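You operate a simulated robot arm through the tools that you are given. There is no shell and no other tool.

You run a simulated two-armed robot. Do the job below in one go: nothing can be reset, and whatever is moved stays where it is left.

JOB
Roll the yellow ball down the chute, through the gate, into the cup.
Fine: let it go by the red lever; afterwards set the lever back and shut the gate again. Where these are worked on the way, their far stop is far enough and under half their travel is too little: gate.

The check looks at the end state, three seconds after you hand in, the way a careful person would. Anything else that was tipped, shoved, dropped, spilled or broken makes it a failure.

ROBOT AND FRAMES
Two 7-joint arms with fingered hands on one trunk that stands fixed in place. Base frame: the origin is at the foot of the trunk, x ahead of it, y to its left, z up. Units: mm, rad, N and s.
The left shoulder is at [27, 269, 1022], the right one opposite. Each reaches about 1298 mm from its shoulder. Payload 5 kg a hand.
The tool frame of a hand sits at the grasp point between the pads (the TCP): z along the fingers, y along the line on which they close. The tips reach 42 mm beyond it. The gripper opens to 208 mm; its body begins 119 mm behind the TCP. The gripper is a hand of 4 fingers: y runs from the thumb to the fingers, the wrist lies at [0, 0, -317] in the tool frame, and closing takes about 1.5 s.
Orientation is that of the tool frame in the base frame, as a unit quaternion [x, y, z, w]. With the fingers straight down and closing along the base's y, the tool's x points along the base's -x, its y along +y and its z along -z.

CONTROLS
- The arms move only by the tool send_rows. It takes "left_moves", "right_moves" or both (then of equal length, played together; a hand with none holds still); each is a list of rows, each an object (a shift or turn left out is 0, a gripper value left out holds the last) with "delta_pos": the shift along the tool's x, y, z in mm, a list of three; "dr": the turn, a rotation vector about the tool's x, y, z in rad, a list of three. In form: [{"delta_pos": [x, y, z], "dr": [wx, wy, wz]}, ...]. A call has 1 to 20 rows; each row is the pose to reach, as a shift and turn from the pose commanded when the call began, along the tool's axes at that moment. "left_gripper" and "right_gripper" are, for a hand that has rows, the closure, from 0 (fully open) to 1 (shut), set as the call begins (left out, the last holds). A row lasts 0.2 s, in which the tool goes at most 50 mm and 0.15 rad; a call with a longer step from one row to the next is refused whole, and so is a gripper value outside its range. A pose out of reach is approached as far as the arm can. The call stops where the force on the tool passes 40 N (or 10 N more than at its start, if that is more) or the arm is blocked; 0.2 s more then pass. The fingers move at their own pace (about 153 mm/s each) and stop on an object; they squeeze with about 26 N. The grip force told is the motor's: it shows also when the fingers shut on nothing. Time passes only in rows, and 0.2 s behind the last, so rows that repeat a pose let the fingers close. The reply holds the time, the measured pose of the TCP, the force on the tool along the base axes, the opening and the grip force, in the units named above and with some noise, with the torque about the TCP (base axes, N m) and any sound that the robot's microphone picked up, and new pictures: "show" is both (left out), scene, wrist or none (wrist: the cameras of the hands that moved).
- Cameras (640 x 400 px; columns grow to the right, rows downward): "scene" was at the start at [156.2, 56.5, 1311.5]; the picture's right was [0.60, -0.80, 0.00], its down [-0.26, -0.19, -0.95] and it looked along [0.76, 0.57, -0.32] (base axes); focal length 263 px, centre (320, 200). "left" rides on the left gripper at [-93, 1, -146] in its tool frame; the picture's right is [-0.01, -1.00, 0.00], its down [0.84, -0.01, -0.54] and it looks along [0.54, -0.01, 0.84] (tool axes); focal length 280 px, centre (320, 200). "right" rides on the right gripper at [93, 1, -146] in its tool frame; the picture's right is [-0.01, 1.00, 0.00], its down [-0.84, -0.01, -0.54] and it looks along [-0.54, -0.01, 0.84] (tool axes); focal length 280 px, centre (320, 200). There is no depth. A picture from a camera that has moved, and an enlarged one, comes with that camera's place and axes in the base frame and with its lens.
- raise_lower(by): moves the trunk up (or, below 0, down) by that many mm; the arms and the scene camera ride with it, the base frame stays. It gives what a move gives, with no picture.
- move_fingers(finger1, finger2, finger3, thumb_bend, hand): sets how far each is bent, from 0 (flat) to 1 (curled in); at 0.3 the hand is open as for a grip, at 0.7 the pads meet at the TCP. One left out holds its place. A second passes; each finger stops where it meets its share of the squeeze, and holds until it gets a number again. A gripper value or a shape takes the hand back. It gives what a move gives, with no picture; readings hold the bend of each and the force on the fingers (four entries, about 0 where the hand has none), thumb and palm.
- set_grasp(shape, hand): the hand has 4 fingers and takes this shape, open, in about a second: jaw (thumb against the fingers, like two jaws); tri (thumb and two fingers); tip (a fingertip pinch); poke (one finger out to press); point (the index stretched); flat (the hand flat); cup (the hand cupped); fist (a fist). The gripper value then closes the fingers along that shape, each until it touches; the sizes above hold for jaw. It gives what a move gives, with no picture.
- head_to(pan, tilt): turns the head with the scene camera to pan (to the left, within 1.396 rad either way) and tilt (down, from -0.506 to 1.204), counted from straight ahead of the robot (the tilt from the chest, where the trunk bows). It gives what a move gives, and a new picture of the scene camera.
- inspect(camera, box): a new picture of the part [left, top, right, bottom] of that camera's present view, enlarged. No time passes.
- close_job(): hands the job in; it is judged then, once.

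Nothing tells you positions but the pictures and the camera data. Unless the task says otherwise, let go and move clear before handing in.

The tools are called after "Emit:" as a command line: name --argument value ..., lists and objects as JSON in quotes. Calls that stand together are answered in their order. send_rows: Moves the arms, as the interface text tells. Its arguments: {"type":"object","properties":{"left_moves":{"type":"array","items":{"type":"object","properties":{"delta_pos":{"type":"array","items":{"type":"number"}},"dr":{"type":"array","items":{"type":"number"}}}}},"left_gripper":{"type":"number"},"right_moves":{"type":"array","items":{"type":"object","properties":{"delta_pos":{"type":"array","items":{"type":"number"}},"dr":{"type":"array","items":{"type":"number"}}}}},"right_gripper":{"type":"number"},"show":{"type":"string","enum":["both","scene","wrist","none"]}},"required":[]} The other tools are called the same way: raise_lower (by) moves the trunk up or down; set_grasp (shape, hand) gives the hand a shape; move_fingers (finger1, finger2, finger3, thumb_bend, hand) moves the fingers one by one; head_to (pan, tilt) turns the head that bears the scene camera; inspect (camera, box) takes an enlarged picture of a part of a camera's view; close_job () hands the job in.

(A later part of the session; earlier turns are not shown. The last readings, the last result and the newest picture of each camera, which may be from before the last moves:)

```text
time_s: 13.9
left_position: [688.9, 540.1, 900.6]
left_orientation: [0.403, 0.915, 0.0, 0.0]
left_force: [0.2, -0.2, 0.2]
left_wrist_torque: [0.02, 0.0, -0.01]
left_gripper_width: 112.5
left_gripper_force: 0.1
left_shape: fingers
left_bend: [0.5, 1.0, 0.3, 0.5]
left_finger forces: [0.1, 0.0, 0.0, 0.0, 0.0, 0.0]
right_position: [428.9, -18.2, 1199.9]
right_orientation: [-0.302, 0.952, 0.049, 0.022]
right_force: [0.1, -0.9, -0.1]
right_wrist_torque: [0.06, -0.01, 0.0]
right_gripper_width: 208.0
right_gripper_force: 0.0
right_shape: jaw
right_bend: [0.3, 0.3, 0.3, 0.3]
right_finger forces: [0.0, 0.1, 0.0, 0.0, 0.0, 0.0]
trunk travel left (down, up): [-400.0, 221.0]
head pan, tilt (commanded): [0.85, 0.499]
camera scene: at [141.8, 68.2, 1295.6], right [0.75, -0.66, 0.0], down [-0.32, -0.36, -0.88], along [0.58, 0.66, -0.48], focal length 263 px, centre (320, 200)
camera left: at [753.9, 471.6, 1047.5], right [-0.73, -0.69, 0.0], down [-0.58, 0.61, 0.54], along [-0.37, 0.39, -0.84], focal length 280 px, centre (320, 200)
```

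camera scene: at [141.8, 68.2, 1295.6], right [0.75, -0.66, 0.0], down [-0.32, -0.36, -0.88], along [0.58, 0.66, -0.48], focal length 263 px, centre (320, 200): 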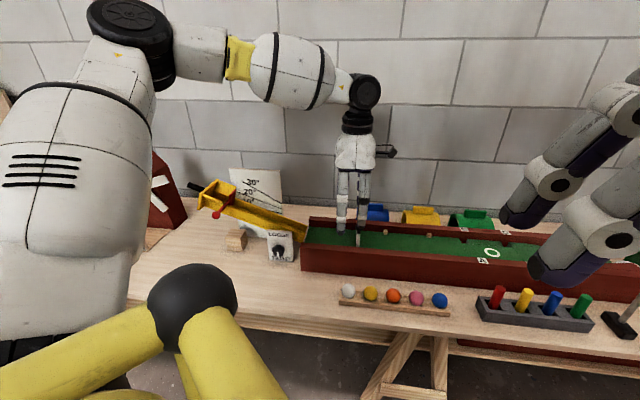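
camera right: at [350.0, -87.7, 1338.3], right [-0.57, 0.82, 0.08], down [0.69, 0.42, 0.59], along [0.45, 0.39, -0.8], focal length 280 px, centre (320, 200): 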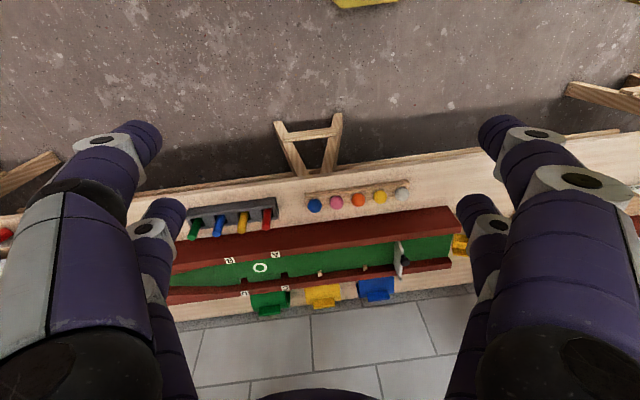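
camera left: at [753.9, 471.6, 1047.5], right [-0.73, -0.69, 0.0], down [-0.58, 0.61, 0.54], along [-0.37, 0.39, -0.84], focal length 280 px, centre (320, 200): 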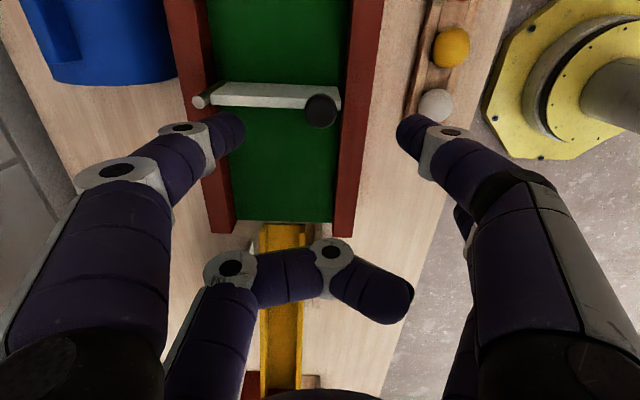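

The knob sits centred between the open pincers as predicted. I'll descend so the tips straddle it, staying above the plate and walls.

Emit:
send_rows --left_moves '[{"delta_pos": [0, 0, 16]}, {"delta_pos": [0, 0, 32]}, {"delta_pos": [0, 0, 48]}, {"delta_pos": [0, 0, 64]}, {"delta_pos": [0, 0, 64]}]' --show "both"

Emit:
inspect --camera "scene" --box '[310, 120, 430, 260]'

```text
time_s: 15.1
left_position: [689.0, 539.7, 837.2]
left_orientation: [0.402, 0.915, 0.001, 0.0]
left_force: [0.5, 0.3, -0.2]
left_wrist_torque: [-0.01, -0.01, 0.02]
left_gripper_width: 113.1
left_gripper_force: 0.0
left_shape: fingers
left_bend: [0.5, 1.0, 0.3, 0.5]
left_finger forces: [0.0, 0.0, 0.0, 0.0, 0.0, 0.0]
right_position: [429.0, -17.1, 1200.9]
right_orientation: [-0.303, 0.951, 0.048, 0.021]
right_force: [0.1, -0.6, 0.5]
right_wrist_torque: [0.01, -0.05, 0.0]
right_gripper_width: 207.9
right_gripper_force: 0.2
right_shape: jaw
right_bend: [0.3, 0.3, 0.3, 0.3]
right_finger forces: [0.0, 0.0, 0.1, 0.0, 0.1, 0.0]
trunk travel left (down, up): [-400.0, 221.0]
head pan, tilt (commanded): [0.85, 0.499]
camera scene: at [141.8, 68.5, 1295.6], right [0.75, -0.66, 0.0], down [-0.32, -0.36, -0.88], along [0.58, 0.66, -0.48], focal length 263 px, centre (320, 200)
camera left: at [753.7, 472.4, 983.3], right [-0.73, -0.69, 0.0], down [-0.58, 0.61, 0.54], along [-0.37, 0.39, -0.84], focal length 280 px, centre (320, 200)
```

scene: 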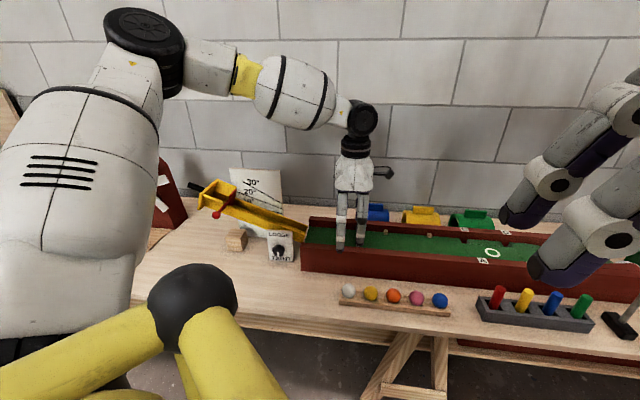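
left: 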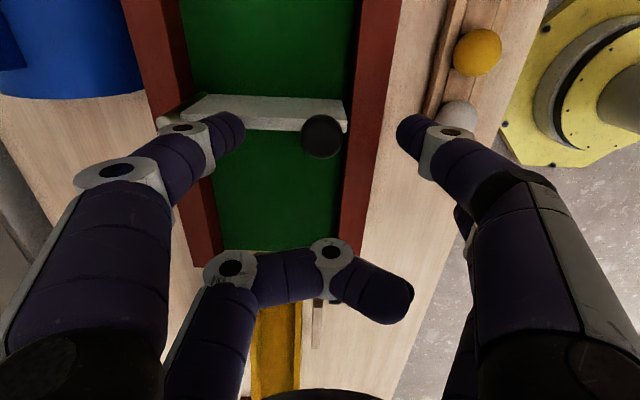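

```text
2.86 times, centred on (370, 190) of scene
camera zoom: at [141.8, 68.5, 1295.6], right [0.75, -0.66, 0.0], down [-0.32, -0.36, -0.88], along [0.58, 0.66, -0.48], focal length 753 px, centre (177, 229)
```

zoom: 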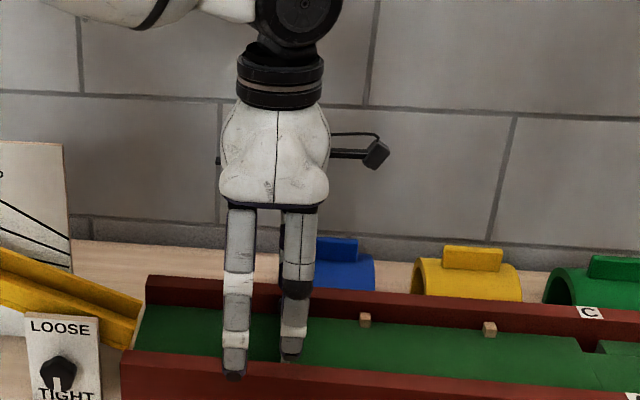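

The knob is level with the tips. Now I close thumb and finger1 on it.

Emit:
move_fingers --hand "left" --finger1 0.72 --thumb_bend 0.72

Emit:
inspect --camera "left" --box '[0, 0, 640, 400]'

```text
time_s: 16.1
left_position: [689.5, 540.3, 836.8]
left_orientation: [0.403, 0.915, -0.001, -0.001]
left_force: [-6.3, -4.7, -6.0]
left_wrist_torque: [-0.01, 0.29, -0.21]
left_gripper_width: 32.8
left_gripper_force: 11.9
left_shape: fingers
left_bend: [0.65, 1.0, 0.3, 0.67]
left_finger forces: [7.9, 0.0, 0.0, 0.1, 15.6, 0.0]
right_position: [428.3, -16.9, 1201.6]
right_orientation: [-0.303, 0.951, 0.048, 0.022]
right_force: [-0.1, 0.0, 0.8]
right_wrist_torque: [-0.01, 0.04, 0.0]
right_gripper_width: 207.8
right_gripper_force: 0.0
right_shape: jaw
right_bend: [0.3, 0.3, 0.3, 0.3]
right_finger forces: [0.1, 0.0, 0.1, 0.0, 0.0, 0.1]
trunk travel left (down, up): [-400.0, 221.0]
head pan, tilt (commanded): [0.85, 0.499]
```

```text
1.00 times, centred on (320, 200) of left (not enlarged: the box is as wide or as high as the picture)
camera zoom: at [753.4, 472.3, 982.8], right [-0.73, -0.69, 0.0], down [-0.58, 0.61, 0.54], along [-0.37, 0.39, -0.84], focal length 280 px, centre (320, 200)
```

zoom: 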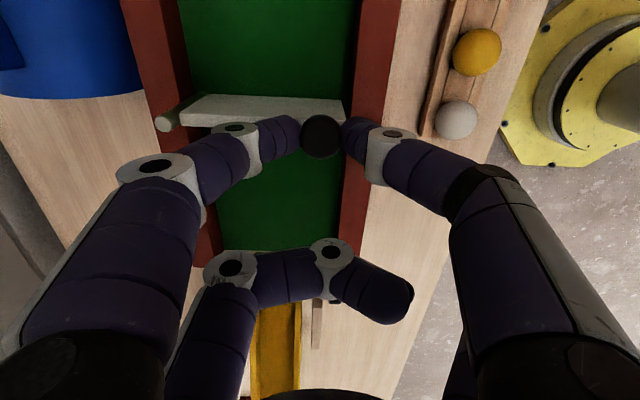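

The knob is held (about 8–15 N). I'll swing the gate a little downstream first to test which way it gives.

Emit:
send_rows --left_moves '[{"delta_pos": [-9.3, 0, 0]}, {"delta_pos": [-18.6, 0.9, 0]}, {"delta_pos": [-27.8, 2.6, 0]}, {"delta_pos": [-27.8, 2.6, 0]}]' --show "wrist"

```text
time_s: 17.1
left_position: [709.8, 520.7, 835.9]
left_orientation: [0.403, 0.915, 0.0, 0.001]
left_force: [-0.1, 0.0, -0.5]
left_wrist_torque: [-0.01, -0.02, -0.02]
left_gripper_width: 7.3
left_gripper_force: 0.1
left_shape: fingers
left_bend: [0.7, 1.0, 0.3, 0.71]
left_finger forces: [0.0, 0.1, 0.1, 0.0, 0.1, 0.0]
right_position: [428.2, -16.6, 1200.6]
right_orientation: [-0.302, 0.952, 0.048, 0.021]
right_force: [-0.3, 0.2, 0.3]
right_wrist_torque: [-0.09, 0.0, 0.0]
right_gripper_width: 208.0
right_gripper_force: 0.2
right_shape: jaw
right_bend: [0.3, 0.3, 0.3, 0.3]
right_finger forces: [0.1, 0.0, 0.1, 0.0, 0.0, 0.1]
trunk travel left (down, up): [-400.0, 221.0]
head pan, tilt (commanded): [0.85, 0.499]
camera left: at [774.3, 454.1, 983.4], right [-0.73, -0.69, 0.0], down [-0.58, 0.61, 0.54], along [-0.37, 0.39, -0.84], focal length 280 px, centre (320, 200)
```

left: 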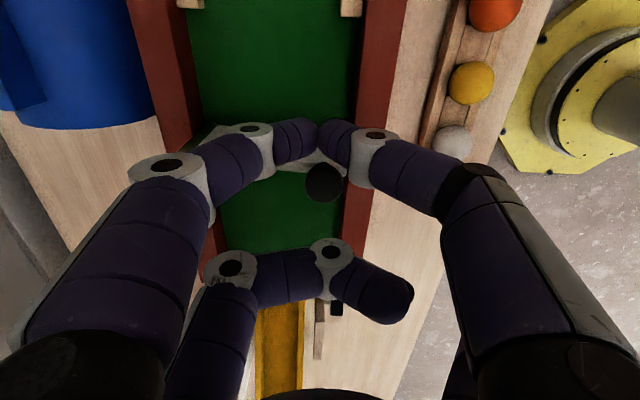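

The knob slipped free of the pincers, so the gate resisted that way (or my grip was too light). The closed tips are now just downstream of the knob; I'll nudge it gently upstream to see if it opens that way.

Emit:
send_rows --left_moves '[{"delta_pos": [4, 0, 0]}, {"delta_pos": [8, 0, 0]}, {"delta_pos": [12, 0, 0]}, {"delta_pos": [12, 0, 0]}]' --show "wrist"

```text
time_s: 18.1
left_position: [702.0, 530.8, 838.1]
left_orientation: [0.403, 0.915, -0.001, -0.001]
left_force: [0.0, -0.3, -0.3]
left_wrist_torque: [-0.02, -0.04, -0.02]
left_gripper_width: 7.6
left_gripper_force: 0.0
left_shape: fingers
left_bend: [0.7, 1.0, 0.3, 0.71]
left_finger forces: [0.1, 0.0, 0.0, 0.0, 0.1, 0.0]
right_position: [428.2, -16.9, 1199.5]
right_orientation: [-0.303, 0.952, 0.047, 0.022]
right_force: [0.5, 0.3, 0.0]
right_wrist_torque: [0.02, -0.01, 0.01]
right_gripper_width: 207.8
right_gripper_force: 0.0
right_shape: jaw
right_bend: [0.3, 0.3, 0.3, 0.3]
right_finger forces: [0.0, 0.0, 0.0, 0.0, 0.0, 0.0]
trunk travel left (down, up): [-400.0, 221.0]
head pan, tilt (commanded): [0.85, 0.499]
camera left: at [766.2, 462.7, 983.1], right [-0.73, -0.69, 0.0], down [-0.58, 0.61, 0.54], along [-0.37, 0.39, -0.84], focal length 280 px, centre (320, 200)
```

left: 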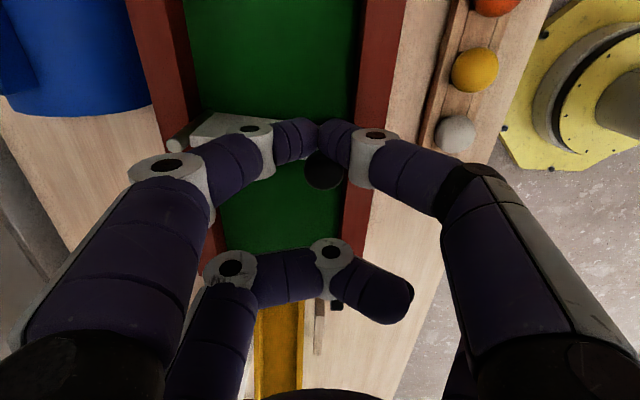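

No resistance yet; the knob is now about in contact. I'll push a bit more upstream and watch the force and the plate.

Emit:
send_rows --left_moves '[{"delta_pos": [4, 0, 0]}, {"delta_pos": [8, 0, 0]}, {"delta_pos": [12, 0, 0]}, {"delta_pos": [16, 0, 0]}, {"delta_pos": [16, 0, 0]}]' --show "wrist"

```text
time_s: 19.3
left_position: [690.8, 542.9, 836.3]
left_orientation: [0.403, 0.915, 0.0, 0.0]
left_force: [0.1, -0.1, 0.1]
left_wrist_torque: [0.04, 0.0, -0.03]
left_gripper_width: 7.7
left_gripper_force: 0.0
left_shape: fingers
left_bend: [0.7, 1.0, 0.3, 0.71]
left_finger forces: [0.1, 0.0, 0.0, 0.1, 0.1, 0.1]
right_position: [428.0, -16.9, 1200.3]
right_orientation: [-0.303, 0.952, 0.048, 0.021]
right_force: [-0.3, 0.1, 0.0]
right_wrist_torque: [-0.01, 0.01, 0.0]
right_gripper_width: 207.8
right_gripper_force: 0.0
right_shape: jaw
right_bend: [0.3, 0.3, 0.3, 0.3]
right_finger forces: [0.1, 0.0, 0.0, 0.0, 0.1, 0.1]
trunk travel left (down, up): [-400.0, 221.0]
head pan, tilt (commanded): [0.85, 0.499]
camera left: at [755.5, 474.7, 983.5], right [-0.73, -0.69, 0.0], down [-0.58, 0.61, 0.54], along [-0.37, 0.39, -0.84], focal length 280 px, centre (320, 200)
```

left: 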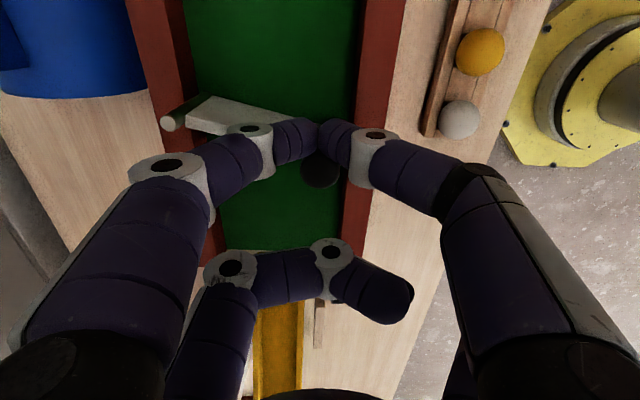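

The gate swings freely upstream (the plate has turned about 16°), so it opens toward the chute. I'll back off, reopen the pincers, re-grip the knob and guide it along its arc.

Emit:
send_rows --left_moves '[{"delta_pos": [-10, 0, 0]}, {"delta_pos": [-22, 0, 0]}, {"delta_pos": [-22, 0, 0]}]' --show "none"

Emit:
move_fingers --hand "left" --finger1 0.52 --thumb_bend 0.52

Emit:
send_rows --left_moves '[{"delta_pos": [12, 0, 0]}, {"delta_pos": [24, 0, 0]}, {"delta_pos": [36, 0, 0]}, {"delta_pos": [47, 0, 0]}, {"delta_pos": [47, 0, 0]}]' --show "wrist"

```text
time_s: 20.1
left_position: [705.8, 526.6, 836.5]
left_orientation: [0.402, 0.916, 0.0, 0.0]
left_force: [0.3, 0.1, -0.4]
left_wrist_torque: [-0.02, 0.0, 0.0]
left_gripper_width: 7.3
left_gripper_force: 0.0
left_shape: fingers
left_bend: [0.7, 1.0, 0.3, 0.71]
left_finger forces: [0.0, 0.1, 0.0, 0.1, 0.0, 0.0]
right_position: [428.4, -17.1, 1200.4]
right_orientation: [-0.303, 0.951, 0.048, 0.022]
right_force: [0.8, -0.6, -0.7]
right_wrist_torque: [0.01, 0.06, 0.04]
right_gripper_width: 207.9
right_gripper_force: 0.1
right_shape: jaw
right_bend: [0.3, 0.3, 0.3, 0.3]
right_finger forces: [0.1, 0.1, 0.0, 0.0, 0.0, 0.0]
trunk travel left (down, up): [-400.0, 221.0]
head pan, tilt (commanded): [0.85, 0.499]
```

```text
time_s: 21.1
left_position: [706.3, 524.9, 836.9]
left_orientation: [0.403, 0.915, 0.0, 0.0]
left_force: [0.3, 0.1, 0.0]
left_wrist_torque: [-0.02, 0.03, -0.01]
left_gripper_width: 102.0
left_gripper_force: 0.0
left_shape: fingers
left_bend: [0.52, 1.0, 0.3, 0.52]
left_finger forces: [0.0, 0.0, 0.0, 0.1, 0.0, 0.0]
right_position: [428.9, -16.7, 1199.7]
right_orientation: [-0.303, 0.952, 0.047, 0.022]
right_force: [0.0, -0.1, 0.5]
right_wrist_torque: [0.0, -0.02, 0.0]
right_gripper_width: 208.1
right_gripper_force: 0.1
right_shape: jaw
right_bend: [0.3, 0.3, 0.3, 0.3]
right_finger forces: [0.0, 0.0, 0.1, 0.0, 0.1, 0.0]
trunk travel left (down, up): [-400.0, 221.0]
head pan, tilt (commanded): [0.85, 0.499]
```

```text
time_s: 22.3
left_position: [673.6, 560.9, 837.0]
left_orientation: [0.403, 0.915, 0.0, 0.0]
left_force: [0.0, -0.7, -0.4]
left_wrist_torque: [0.02, 0.05, 0.0]
left_gripper_width: 101.5
left_gripper_force: 0.1
left_shape: fingers
left_bend: [0.52, 1.0, 0.3, 0.52]
left_finger forces: [0.0, 0.0, 0.1, 0.1, 0.0, 0.1]
right_position: [428.5, -17.5, 1201.1]
right_orientation: [-0.304, 0.951, 0.048, 0.021]
right_force: [0.0, 0.7, 0.2]
right_wrist_torque: [0.02, -0.03, -0.01]
right_gripper_width: 208.0
right_gripper_force: 0.1
right_shape: jaw
right_bend: [0.3, 0.3, 0.3, 0.3]
right_finger forces: [0.0, 0.0, 0.0, 0.1, 0.0, 0.0]
trunk travel left (down, up): [-400.0, 221.0]
head pan, tilt (commanded): [0.85, 0.499]
camera left: at [738.6, 493.2, 983.8], right [-0.73, -0.69, 0.0], down [-0.58, 0.61, 0.54], along [-0.37, 0.39, -0.84], focal length 280 px, centre (320, 200)
```

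left: 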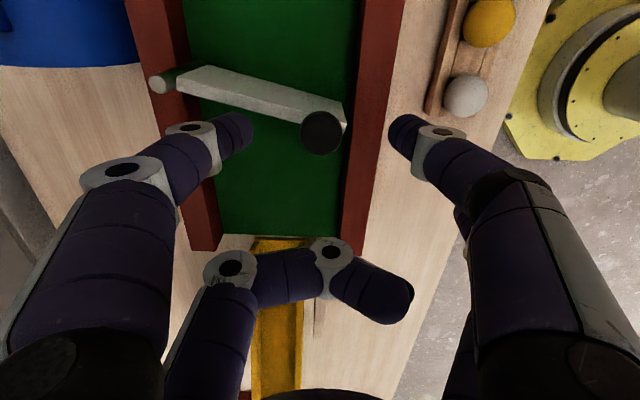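

The gate has turned and the knob is again between the open pincers. I'll close on it.

Emit:
move_fingers --hand "left" --finger1 0.72 --thumb_bend 0.72

Emit:
send_rows --left_moves '[{"delta_pos": [7, 2.5, 0]}, {"delta_pos": [15, 5.6, 0]}, {"delta_pos": [23, 10, 0]}, {"delta_pos": [31.2, 15, 0]}, {"delta_pos": [38.5, 20.7, 0]}, {"delta_pos": [45.5, 26.9, 0]}, {"delta_pos": [45.5, 26.9, 0]}]' --show "wrist"

```text
time_s: 23.3
left_position: [671.7, 561.6, 836.5]
left_orientation: [0.403, 0.915, -0.001, -0.001]
left_force: [-6.4, -3.4, -3.3]
left_wrist_torque: [0.01, 0.3, -0.21]
left_gripper_width: 32.3
left_gripper_force: 11.4
left_shape: fingers
left_bend: [0.65, 1.0, 0.3, 0.68]
left_finger forces: [8.2, 0.0, 0.1, 0.0, 14.3, 0.1]
right_position: [428.4, -17.8, 1200.1]
right_orientation: [-0.304, 0.951, 0.048, 0.022]
right_force: [0.2, 1.0, -0.3]
right_wrist_torque: [0.03, -0.05, -0.01]
right_gripper_width: 208.0
right_gripper_force: 0.0
right_shape: jaw
right_bend: [0.3, 0.3, 0.3, 0.3]
right_finger forces: [0.0, 0.1, 0.0, 0.1, 0.1, 0.0]
trunk travel left (down, up): [-400.0, 221.0]
head pan, tilt (commanded): [0.85, 0.499]
```

```text
time_s: 24.9
left_position: [661.3, 613.3, 837.0]
left_orientation: [0.403, 0.915, 0.0, 0.001]
left_force: [-18.3, -2.4, 0.6]
left_wrist_torque: [-0.09, 0.68, -0.68]
left_gripper_width: 30.7
left_gripper_force: 12.7
left_shape: fingers
left_bend: [0.67, 1.0, 0.3, 0.67]
left_finger forces: [4.9, 0.0, 0.0, 0.1, 22.5, 0.0]
right_position: [427.1, -17.2, 1201.4]
right_orientation: [-0.303, 0.952, 0.047, 0.022]
right_force: [-0.2, -0.4, -0.2]
right_wrist_torque: [0.01, 0.03, -0.01]
right_gripper_width: 207.8
right_gripper_force: 0.0
right_shape: jaw
right_bend: [0.3, 0.3, 0.3, 0.3]
right_finger forces: [0.0, 0.0, 0.0, 0.1, 0.0, 0.0]
trunk travel left (down, up): [-400.0, 221.0]
head pan, tilt (commanded): [0.85, 0.499]
camera left: at [726.4, 545.1, 984.0], right [-0.73, -0.69, 0.0], down [-0.58, 0.61, 0.54], along [-0.37, 0.39, -0.84], focal length 280 px, centre (320, 200)
```

left: 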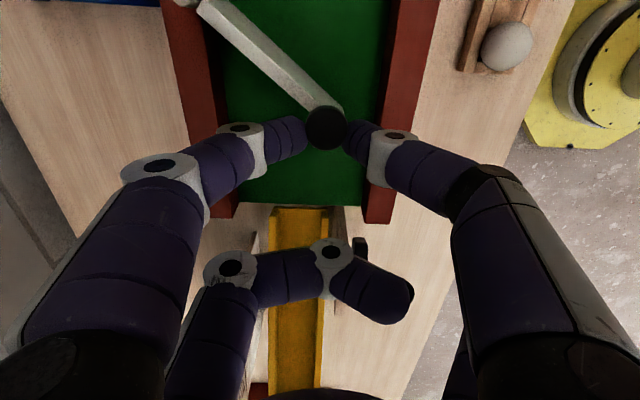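

The gate is following, about 45° open; there's a slight radial pull so I'll widen the arc a few mm and continue to about 80°.

Emit:
send_rows --left_moves '[{"delta_pos": [8.5, 4.5, 0]}, {"delta_pos": [15.2, 12, 0]}, {"delta_pos": [20.5, 20.2, 0]}, {"delta_pos": [24.9, 28.8, 0]}, {"delta_pos": [28.6, 37.8, 0]}, {"delta_pos": [31.5, 47, 0]}, {"delta_pos": [33.6, 56.4, 0]}, {"delta_pos": [33.6, 56.4, 0]}]' --show "both"

```text
time_s: 26.7
left_position: [677.9, 678.8, 836.2]
left_orientation: [0.402, 0.916, 0.001, -0.004]
left_force: [-28.8, 18.5, 9.8]
left_wrist_torque: [0.43, 0.84, -0.67]
left_gripper_width: 25.5
left_gripper_force: 19.1
left_shape: fingers
left_bend: [0.68, 1.0, 0.3, 0.68]
left_finger forces: [8.2, 0.1, 0.0, 0.1, 30.8, 0.0]
right_position: [427.0, -17.2, 1201.0]
right_orientation: [-0.304, 0.951, 0.048, 0.022]
right_force: [-0.2, -0.5, -0.2]
right_wrist_torque: [0.02, 0.0, 0.02]
right_gripper_width: 208.2
right_gripper_force: 0.1
right_shape: jaw
right_bend: [0.3, 0.3, 0.3, 0.3]
right_finger forces: [0.1, 0.1, 0.1, 0.1, 0.0, 0.1]
trunk travel left (down, up): [-400.0, 221.0]
head pan, tilt (commanded): [0.85, 0.499]
stopped in row 8 (left hand): the force on the tool passed its limit at 40 N (the readings are from after the stop); the commanded pose is now the measured one
camera scene: at [140.3, 68.6, 1295.8], right [0.75, -0.66, 0.0], down [-0.31, -0.36, -0.88], along [0.58, 0.66, -0.48], focal length 263 px, centre (320, 200)
camera left: at [743.9, 611.1, 981.9], right [-0.73, -0.69, 0.0], down [-0.57, 0.61, 0.55], along [-0.38, 0.39, -0.84], focal length 280 px, centre (320, 200)
```

scene: 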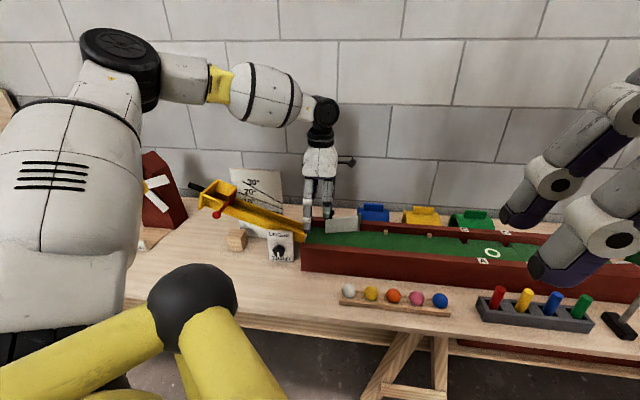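
left: 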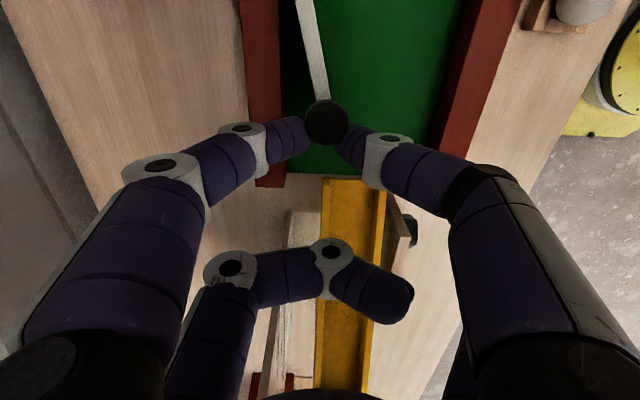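

The gate is about 77° open; my widened arc overshot radially by ~9 mm. I'll ease back to relieve that load, then feel for the stop.

Emit:
send_rows --left_moves '[{"delta_pos": [-4, 1, 0]}, {"delta_pos": [-9, 2, 0]}, {"delta_pos": [-9, 2, 0]}]' --show "wrist"

```text
time_s: 27.1
left_position: [677.9, 680.2, 835.6]
left_orientation: [0.401, 0.916, 0.001, -0.008]
left_force: [-30.3, 19.0, 14.8]
left_wrist_torque: [0.29, 0.76, -0.65]
left_gripper_width: 25.5
left_gripper_force: 21.2
left_shape: fingers
left_bend: [0.67, 1.0, 0.3, 0.69]
left_finger forces: [9.9, 0.0, 0.0, 0.0, 31.6, 0.0]
right_position: [426.9, -17.2, 1200.7]
right_orientation: [-0.303, 0.952, 0.047, 0.023]
right_force: [0.0, -0.3, -1.1]
right_wrist_torque: [0.05, 0.0, -0.04]
right_gripper_width: 207.7
right_gripper_force: 0.2
right_shape: jaw
right_bend: [0.3, 0.3, 0.3, 0.3]
right_finger forces: [0.0, 0.1, 0.0, 0.0, 0.1, 0.0]
trunk travel left (down, up): [-400.0, 221.0]
head pan, tilt (commanded): [0.85, 0.499]
stopped in row 1 (left hand): the force on the tool passed its limit at 49 N (the readings are from after the stop); the commanded pose is now the measured one
camera left: at [745.1, 610.9, 980.9], right [-0.72, -0.69, 0.01], down [-0.57, 0.61, 0.55], along [-0.38, 0.4, -0.83], focal length 280 px, centre (320, 200)
```

left: 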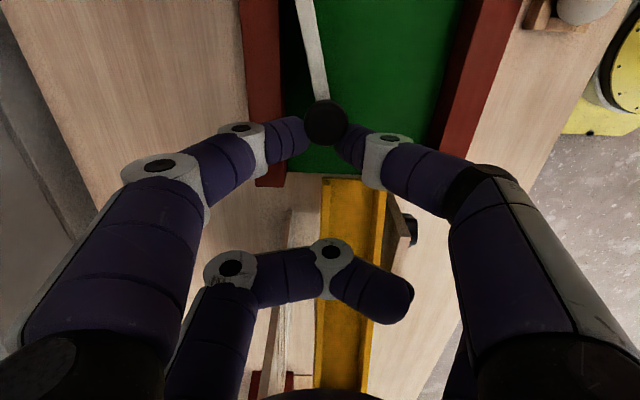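

The pincers have ridden onto the upstream half of the knob and are wedging. I'll open them to relieve it, then look at the gate's state.

Emit:
move_fingers --hand "left" --finger1 0.5 --thumb_bend 0.5

Emit:
inspect --camera "left" --box '[0, 0, 640, 400]'

Emit:
inspect --camera "scene" --box '[260, 140, 420, 260]'

```text
time_s: 28.1
left_position: [679.9, 676.9, 835.0]
left_orientation: [0.402, 0.916, -0.001, -0.006]
left_force: [0.0, 0.8, -1.3]
left_wrist_torque: [-0.02, -0.01, 0.01]
left_gripper_width: 112.5
left_gripper_force: 0.1
left_shape: fingers
left_bend: [0.5, 1.0, 0.3, 0.5]
left_finger forces: [0.0, 0.0, 0.0, 0.1, 0.0, 0.0]
right_position: [429.8, -17.6, 1200.2]
right_orientation: [-0.304, 0.951, 0.048, 0.022]
right_force: [-0.2, 0.5, 0.3]
right_wrist_torque: [0.05, 0.05, 0.01]
right_gripper_width: 207.8
right_gripper_force: 0.1
right_shape: jaw
right_bend: [0.3, 0.3, 0.3, 0.3]
right_finger forces: [0.1, 0.0, 0.0, 0.1, 0.1, 0.1]
trunk travel left (down, up): [-400.0, 221.0]
head pan, tilt (commanded): [0.85, 0.499]
```

```text
1.00 times, centred on (320, 200) of left (not enlarged: the box is as wide or as high as the picture)
camera zoom: at [747.9, 609.2, 980.5], right [-0.73, -0.69, 0.0], down [-0.57, 0.61, 0.55], along [-0.38, 0.39, -0.84], focal length 280 px, centre (320, 200)
```

zoom: 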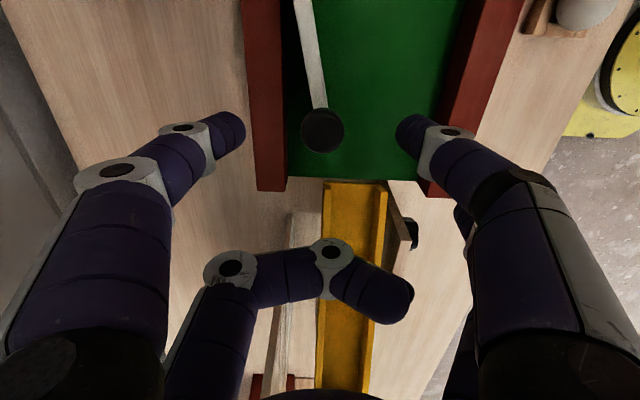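

```text
3.33 times, centred on (340, 200) of scene
camera zoom: at [142.1, 68.5, 1295.4], right [0.75, -0.66, 0.0], down [-0.32, -0.36, -0.88], along [0.58, 0.66, -0.48], focal length 878 px, centre (253, 200)
```

zoom: 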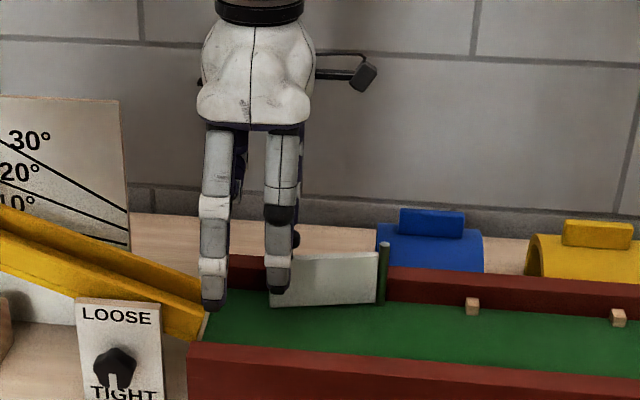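

The gate stands about 79° open against free air. I'll line up the thumb with the knob and press it further outward with the thumb alone to feel for its stop.

Emit:
send_rows --left_moves '[{"delta_pos": [-5, 0, 0]}, {"delta_pos": [-5, 0, 0]}]' --show "none"

Emit:
move_fingers --hand "left" --thumb_bend 0.7

Emit:
inspect --camera "left" --box '[0, 0, 640, 400]'

```text
time_s: 28.6
left_position: [683.9, 673.6, 833.4]
left_orientation: [0.401, 0.916, 0.0, -0.006]
left_force: [0.6, -0.1, -1.3]
left_wrist_torque: [0.01, 0.0, -0.02]
left_gripper_width: 112.5
left_gripper_force: 0.0
left_shape: fingers
left_bend: [0.5, 1.0, 0.3, 0.5]
left_finger forces: [0.0, 0.1, 0.0, 0.1, 0.0, 0.0]
right_position: [428.9, -17.3, 1201.6]
right_orientation: [-0.303, 0.952, 0.046, 0.022]
right_force: [0.0, 0.0, -0.7]
right_wrist_torque: [-0.02, -0.01, 0.02]
right_gripper_width: 207.9
right_gripper_force: 0.1
right_shape: jaw
right_bend: [0.3, 0.3, 0.3, 0.3]
right_finger forces: [0.0, 0.0, 0.0, 0.0, 0.0, 0.1]
trunk travel left (down, up): [-400.0, 221.0]
head pan, tilt (commanded): [0.85, 0.499]
```

```text
time_s: 29.6
left_position: [685.4, 673.5, 834.7]
left_orientation: [0.402, 0.916, -0.001, -0.006]
left_force: [0.6, 1.9, 0.2]
left_wrist_torque: [-0.02, 0.01, 0.01]
left_gripper_width: 62.4
left_gripper_force: 0.1
left_shape: fingers
left_bend: [0.5, 1.0, 0.3, 0.7]
left_finger forces: [0.0, 0.1, 0.0, 0.0, 0.0, 0.0]
right_position: [426.9, -17.6, 1200.2]
right_orientation: [-0.304, 0.951, 0.046, 0.021]
right_force: [-0.1, -0.3, -0.9]
right_wrist_torque: [0.02, -0.01, 0.02]
right_gripper_width: 208.1
right_gripper_force: 0.0
right_shape: jaw
right_bend: [0.3, 0.3, 0.3, 0.3]
right_finger forces: [0.0, 0.0, 0.1, 0.0, 0.0, 0.1]
trunk travel left (down, up): [-400.0, 221.0]
head pan, tilt (commanded): [0.85, 0.499]
```

```text
1.00 times, centred on (320, 200) of left (not enlarged: the box is as wide or as high as the picture)
camera zoom: at [751.2, 605.6, 980.6], right [-0.73, -0.69, 0.0], down [-0.57, 0.61, 0.55], along [-0.38, 0.39, -0.84], focal length 280 px, centre (320, 200)
```

zoom: 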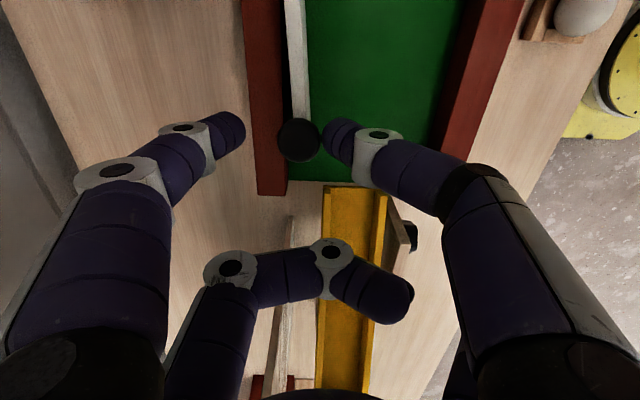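

The plate now lies almost along the far wall with no load. I'll press a few mm more to find its stop.

Emit:
send_rows --left_moves '[{"delta_pos": [0, 3, 0]}, {"delta_pos": [0, 6, 0]}, {"delta_pos": [0, 9, 0]}, {"delta_pos": [0, 9, 0]}]' --show "wrist"

```text
time_s: 30.6
left_position: [692.1, 681.1, 834.5]
left_orientation: [0.402, 0.916, 0.001, -0.006]
left_force: [-0.5, 0.6, -0.4]
left_wrist_torque: [-0.02, 0.03, -0.01]
left_gripper_width: 62.0
left_gripper_force: 0.3
left_shape: fingers
left_bend: [0.5, 1.0, 0.3, 0.7]
left_finger forces: [0.1, 0.1, 0.0, 0.1, 0.2, 0.1]
right_position: [429.1, -17.7, 1200.6]
right_orientation: [-0.303, 0.952, 0.047, 0.022]
right_force: [-0.5, -1.1, 0.4]
right_wrist_torque: [-0.02, 0.01, -0.01]
right_gripper_width: 207.7
right_gripper_force: 0.0
right_shape: jaw
right_bend: [0.3, 0.3, 0.3, 0.3]
right_finger forces: [0.0, 0.0, 0.0, 0.0, 0.0, 0.0]
trunk travel left (down, up): [-400.0, 221.0]
head pan, tilt (commanded): [0.85, 0.499]
camera left: at [758.0, 611.8, 980.8], right [-0.73, -0.69, 0.0], down [-0.57, 0.61, 0.55], along [-0.38, 0.39, -0.84], focal length 280 px, centre (320, 200)
```

left: 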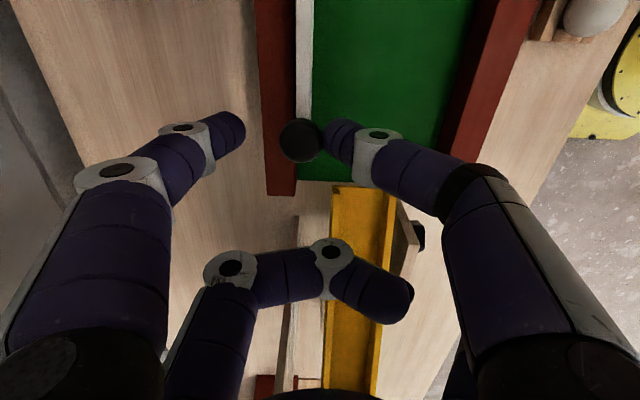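

The gate now lies flat along the far wall—fully open. I'll release it, rise, and hover over the yellow ball to study the rack.

Emit:
move_fingers --hand "left" --thumb_bend 0.5

Emit:
send_rows --left_moves '[{"delta_pos": [0, 0, -45]}, {"delta_pos": [0, 0, -90]}, {"delta_pos": [0, 0, -130]}, {"delta_pos": [-20, -36, -130]}, {"delta_pos": [-40, -72, -130]}, {"delta_pos": [-60, -108, -130]}, {"delta_pos": [-80, -144, -130]}, {"delta_pos": [-100, -180, -130]}, {"delta_pos": [-120, -216, -130]}, {"delta_pos": [-141, -251, -130]}, {"delta_pos": [-141, -251, -90]}, {"delta_pos": [-141, -251, -45]}, {"delta_pos": [-141, -251, 0]}, {"delta_pos": [-141, -251, 0]}]' --show "both"

```text
time_s: 31.6
left_position: [692.7, 680.0, 833.0]
left_orientation: [0.402, 0.916, 0.0, -0.006]
left_force: [-0.7, -0.5, 0.3]
left_wrist_torque: [0.0, 0.01, -0.01]
left_gripper_width: 112.1
left_gripper_force: 0.2
left_shape: fingers
left_bend: [0.5, 1.0, 0.3, 0.5]
left_finger forces: [0.0, 0.0, 0.0, 0.0, 0.1, 0.1]
right_position: [428.9, -17.0, 1201.2]
right_orientation: [-0.303, 0.952, 0.047, 0.021]
right_force: [0.2, 0.3, 0.3]
right_wrist_torque: [0.03, -0.01, 0.01]
right_gripper_width: 207.7
right_gripper_force: 0.0
right_shape: jaw
right_bend: [0.3, 0.3, 0.3, 0.3]
right_finger forces: [0.1, 0.0, 0.0, 0.0, 0.1, 0.0]
trunk travel left (down, up): [-400.0, 221.0]
head pan, tilt (commanded): [0.85, 0.499]
```

```text
time_s: 34.6
left_position: [601.4, 405.8, 835.3]
left_orientation: [0.402, 0.916, 0.001, -0.005]
left_force: [0.1, -0.9, 0.5]
left_wrist_torque: [0.02, -0.04, 0.03]
left_gripper_width: 113.2
left_gripper_force: 0.0
left_shape: fingers
left_bend: [0.5, 1.0, 0.3, 0.5]
left_finger forces: [0.1, 0.0, 0.0, 0.0, 0.1, 0.0]
right_position: [428.3, -16.5, 1201.7]
right_orientation: [-0.304, 0.951, 0.048, 0.022]
right_force: [0.6, -0.8, -0.1]
right_wrist_torque: [-0.01, 0.01, 0.0]
right_gripper_width: 208.0
right_gripper_force: 0.0
right_shape: jaw
right_bend: [0.3, 0.3, 0.3, 0.3]
right_finger forces: [0.0, 0.0, 0.1, 0.1, 0.0, 0.0]
trunk travel left (down, up): [-400.0, 221.0]
head pan, tilt (commanded): [0.85, 0.499]
camera scene: at [141.7, 68.4, 1295.8], right [0.75, -0.66, 0.0], down [-0.32, -0.36, -0.88], along [0.58, 0.66, -0.48], focal length 263 px, centre (320, 200)
camera left: at [667.8, 337.9, 981.1], right [-0.73, -0.69, 0.0], down [-0.57, 0.61, 0.55], along [-0.38, 0.39, -0.84], focal length 280 px, centre (320, 200)
```

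scene: 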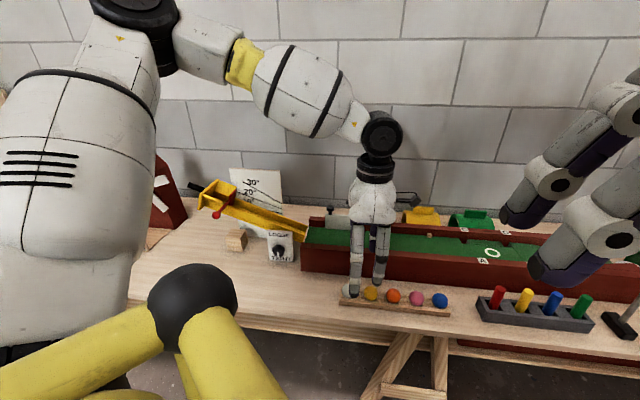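
left: 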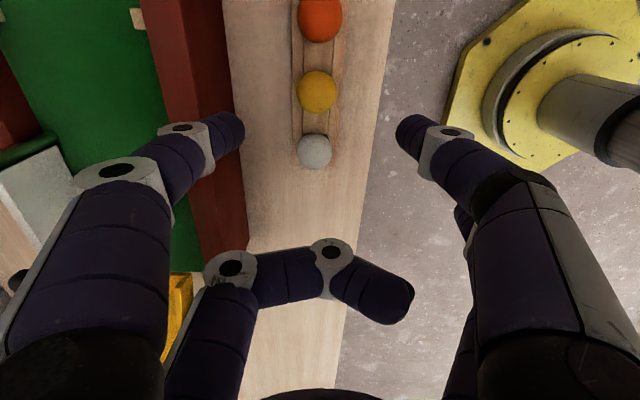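

Emit:
inspect --camera "left" --box '[220, 20, 420, 180]'

Emit:
inspect --camera "scene" --box '[320, 250, 460, 330]'

Emit:
inspect --camera "scene" --box '[290, 190, 400, 260]'

```text
2.50 times, centred on (320, 100) of left
camera zoom: at [667.8, 337.9, 981.1], right [-0.73, -0.69, 0.0], down [-0.57, 0.61, 0.55], along [-0.38, 0.39, -0.84], focal length 701 px, centre (320, 450)
```

zoom: 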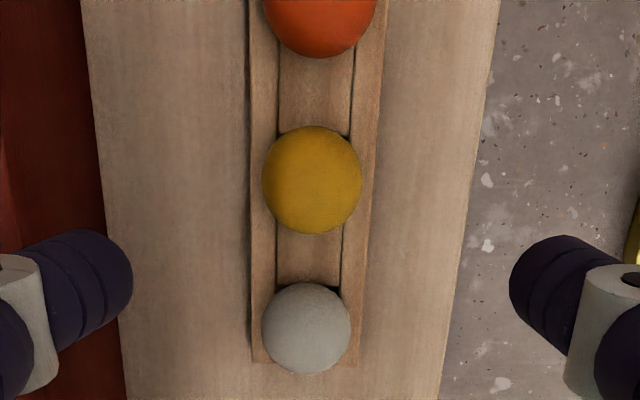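

```text
4.57 times, centred on (390, 290) of scene
camera zoom: at [141.7, 68.4, 1295.8], right [0.75, -0.66, 0.0], down [-0.32, -0.36, -0.88], along [0.58, 0.66, -0.48], focal length 1204 px, centre (0, -211)
```

zoom: 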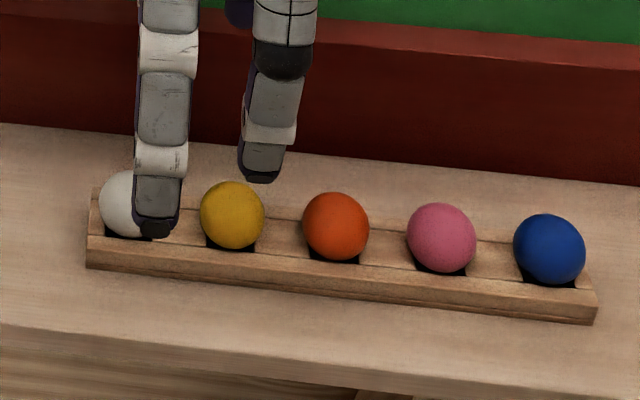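

```text
5.71 times, centred on (345, 225) of scene
camera zoom: at [141.7, 68.4, 1295.8], right [0.75, -0.66, 0.0], down [-0.32, -0.36, -0.88], along [0.58, 0.66, -0.48], focal length 1505 px, centre (177, 57)
```

zoom: 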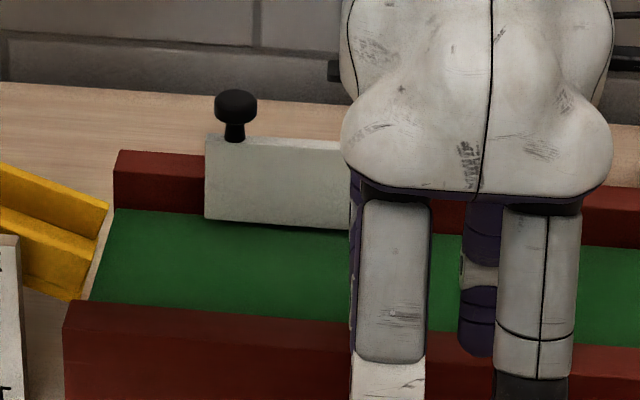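

The gate is flat against the far wall. The yellow ball is at (623, 387, 675), the rack's rails top out near z 660. I'll narrow the pincers and come down partway over the ball.

Emit:
move_fingers --hand "left" --finger1 0.57 --thumb_bend 0.57

Emit:
send_rows --left_moves '[{"delta_pos": [0, 3, 25]}, {"delta_pos": [-0.5, 3, 50]}, {"delta_pos": [-1, 3, 75]}, {"delta_pos": [-1.3, 3.3, 95]}, {"delta_pos": [-1.3, 3.3, 95]}]' --show "both"

Emit:
inspect --camera "left" --box '[200, 50, 440, 200]'

Emit:
inspect --camera "scene" --box '[320, 220, 460, 330]'

```text
time_s: 35.6
left_position: [601.0, 407.3, 834.2]
left_orientation: [0.402, 0.916, 0.0, -0.005]
left_force: [-0.6, 0.5, 0.6]
left_wrist_torque: [0.0, -0.01, 0.02]
left_gripper_width: 81.9
left_gripper_force: 0.1
left_shape: fingers
left_bend: [0.56, 1.0, 0.3, 0.56]
left_finger forces: [0.0, 0.0, 0.0, 0.0, 0.1, 0.0]
right_position: [427.7, -17.6, 1200.3]
right_orientation: [-0.303, 0.952, 0.047, 0.022]
right_force: [-0.6, -0.5, 0.0]
right_wrist_torque: [-0.02, -0.02, 0.01]
right_gripper_width: 208.0
right_gripper_force: 0.1
right_shape: jaw
right_bend: [0.3, 0.3, 0.3, 0.3]
right_finger forces: [0.0, 0.0, 0.0, 0.0, 0.0, 0.0]
trunk travel left (down, up): [-400.0, 221.0]
head pan, tilt (commanded): [0.85, 0.499]
```

```text
time_s: 36.9
left_position: [604.5, 409.2, 740.4]
left_orientation: [0.402, 0.916, 0.001, -0.006]
left_force: [0.3, -0.1, 0.2]
left_wrist_torque: [-0.02, -0.01, -0.02]
left_gripper_width: 81.8
left_gripper_force: 0.1
left_shape: fingers
left_bend: [0.56, 1.0, 0.3, 0.56]
left_finger forces: [0.0, 0.1, 0.0, 0.0, 0.1, 0.0]
right_position: [428.1, -17.8, 1201.4]
right_orientation: [-0.303, 0.952, 0.047, 0.021]
right_force: [-0.4, -0.5, 0.0]
right_wrist_torque: [0.01, 0.01, 0.0]
right_gripper_width: 208.0
right_gripper_force: 0.1
right_shape: jaw
right_bend: [0.3, 0.3, 0.3, 0.3]
right_finger forces: [0.1, 0.1, 0.1, 0.0, 0.0, 0.0]
trunk travel left (down, up): [-400.0, 221.0]
head pan, tilt (commanded): [0.85, 0.499]
camera scene: at [141.8, 68.5, 1295.6], right [0.75, -0.66, 0.0], down [-0.32, -0.36, -0.88], along [0.58, 0.66, -0.48], focal length 263 px, centre (320, 200)
camera left: at [670.8, 339.5, 885.7], right [-0.73, -0.69, 0.0], down [-0.57, 0.61, 0.55], along [-0.38, 0.39, -0.84], focal length 280 px, centre (320, 200)
```

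scene: 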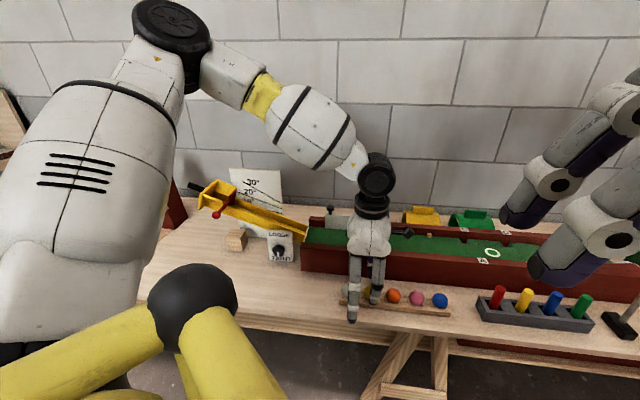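
left: 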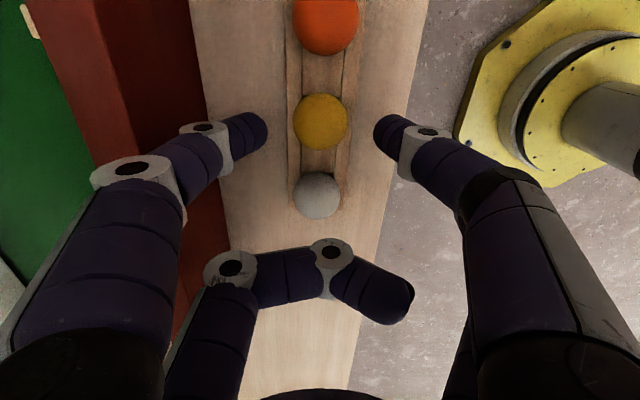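

```text
2.67 times, centred on (320, 125) of left
camera zoom: at [670.8, 339.5, 885.7], right [-0.73, -0.69, 0.0], down [-0.57, 0.61, 0.55], along [-0.38, 0.39, -0.84], focal length 748 px, centre (320, 400)
```

zoom: 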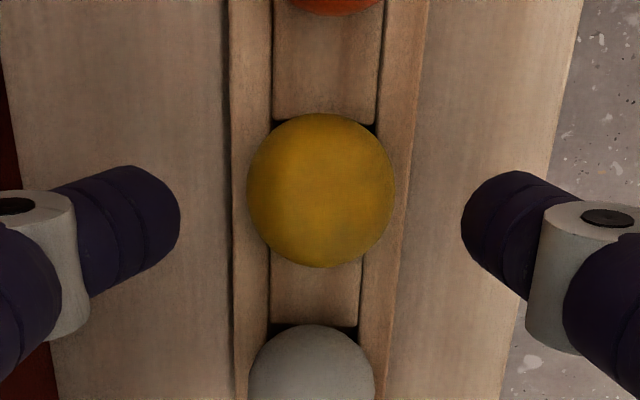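

```text
3.64 times, centred on (390, 275) of scene
camera zoom: at [141.8, 68.5, 1295.6], right [0.75, -0.66, 0.0], down [-0.32, -0.36, -0.88], along [0.58, 0.66, -0.48], focal length 958 px, centre (66, -73)
```

zoom: 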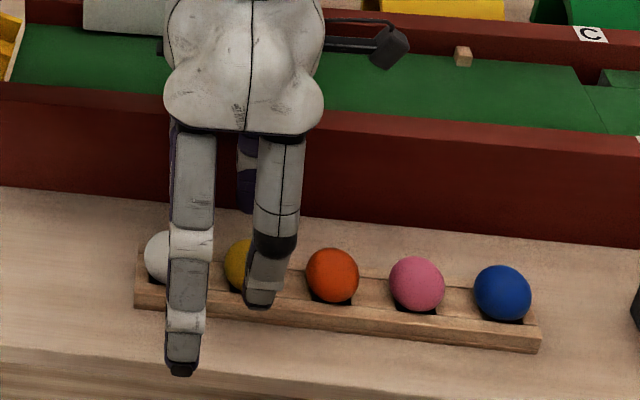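

Alignment is good. I'll narrow the pincers a little more to keep clear of the trough wall, then descend to the ball.

Emit:
move_fingers --hand "left" --finger1 0.6 --thumb_bend 0.6

Emit:
send_rows --left_moves '[{"delta_pos": [0, -0.5, 12]}, {"delta_pos": [-0.2, -0.5, 24]}, {"delta_pos": [-0.3, -0.5, 34.5]}, {"delta_pos": [-0.3, -0.5, 34.5]}]' --show "both"

Emit:
inspect --camera "left" --box '[200, 50, 440, 200]'

```text
time_s: 37.9
left_position: [604.5, 407.5, 740.1]
left_orientation: [0.401, 0.916, 0.0, -0.006]
left_force: [0.1, 0.3, 0.0]
left_wrist_torque: [0.01, -0.03, -0.02]
left_gripper_width: 61.0
left_gripper_force: 0.1
left_shape: fingers
left_bend: [0.6, 1.0, 0.3, 0.6]
left_finger forces: [0.0, 0.1, 0.0, 0.1, 0.0, 0.0]
right_position: [428.7, -16.9, 1199.9]
right_orientation: [-0.304, 0.951, 0.048, 0.022]
right_force: [0.1, -0.1, -0.2]
right_wrist_torque: [0.02, 0.05, -0.01]
right_gripper_width: 207.7
right_gripper_force: 0.0
right_shape: jaw
right_bend: [0.3, 0.3, 0.3, 0.3]
right_finger forces: [0.1, 0.1, 0.0, 0.0, 0.0, 0.0]
trunk travel left (down, up): [-400.0, 221.0]
head pan, tilt (commanded): [0.85, 0.499]
```

```text
time_s: 38.9
left_position: [603.8, 407.2, 704.9]
left_orientation: [0.402, 0.915, 0.0, -0.006]
left_force: [-0.9, 0.3, -0.2]
left_wrist_torque: [0.01, -0.01, -0.02]
left_gripper_width: 61.0
left_gripper_force: 0.1
left_shape: fingers
left_bend: [0.6, 1.0, 0.3, 0.6]
left_finger forces: [0.0, 0.0, 0.0, 0.0, 0.0, 0.0]
right_position: [427.4, -17.4, 1200.4]
right_orientation: [-0.303, 0.952, 0.047, 0.021]
right_force: [0.2, -0.3, 0.3]
right_wrist_torque: [-0.01, 0.01, -0.02]
right_gripper_width: 207.8
right_gripper_force: 0.1
right_shape: jaw
right_bend: [0.3, 0.3, 0.3, 0.3]
right_finger forces: [0.1, 0.0, 0.0, 0.0, 0.1, 0.0]
trunk travel left (down, up): [-400.0, 221.0]
head pan, tilt (commanded): [0.85, 0.499]
camera scene: at [141.9, 68.5, 1295.6], right [0.75, -0.66, 0.0], down [-0.32, -0.36, -0.88], along [0.58, 0.66, -0.48], focal length 263 px, centre (320, 200)
camera left: at [670.4, 338.8, 850.7], right [-0.73, -0.69, 0.0], down [-0.57, 0.61, 0.55], along [-0.38, 0.39, -0.84], focal length 280 px, centre (320, 200)
```

scene: 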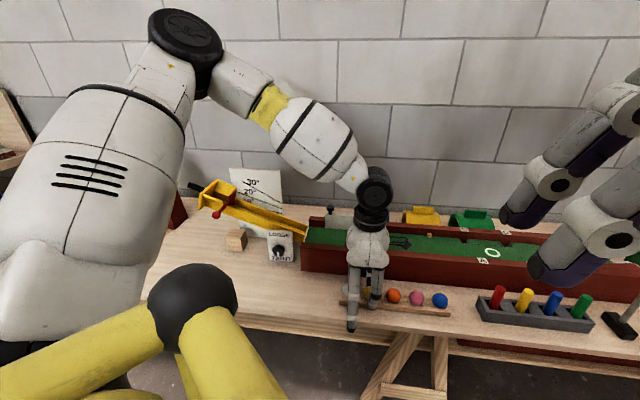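
left: 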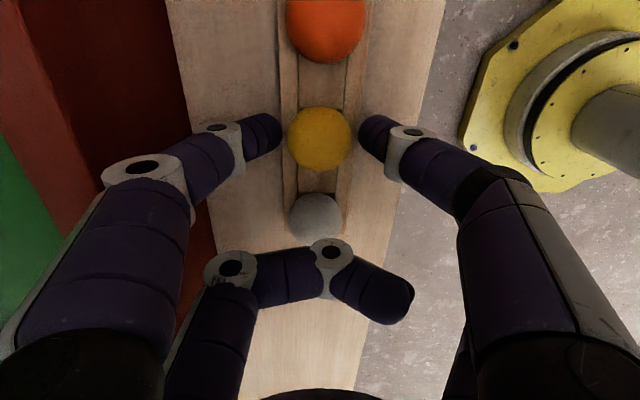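

```text
2.67 times, centred on (320, 125) of left
camera zoom: at [670.4, 338.8, 850.7], right [-0.73, -0.69, 0.0], down [-0.57, 0.61, 0.55], along [-0.38, 0.39, -0.84], focal length 748 px, centre (320, 400)
```

zoom: 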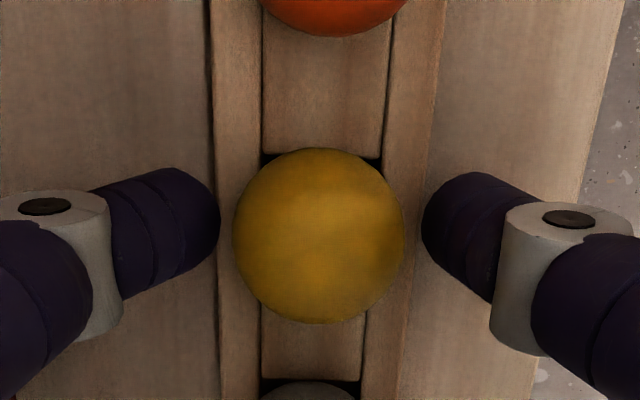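

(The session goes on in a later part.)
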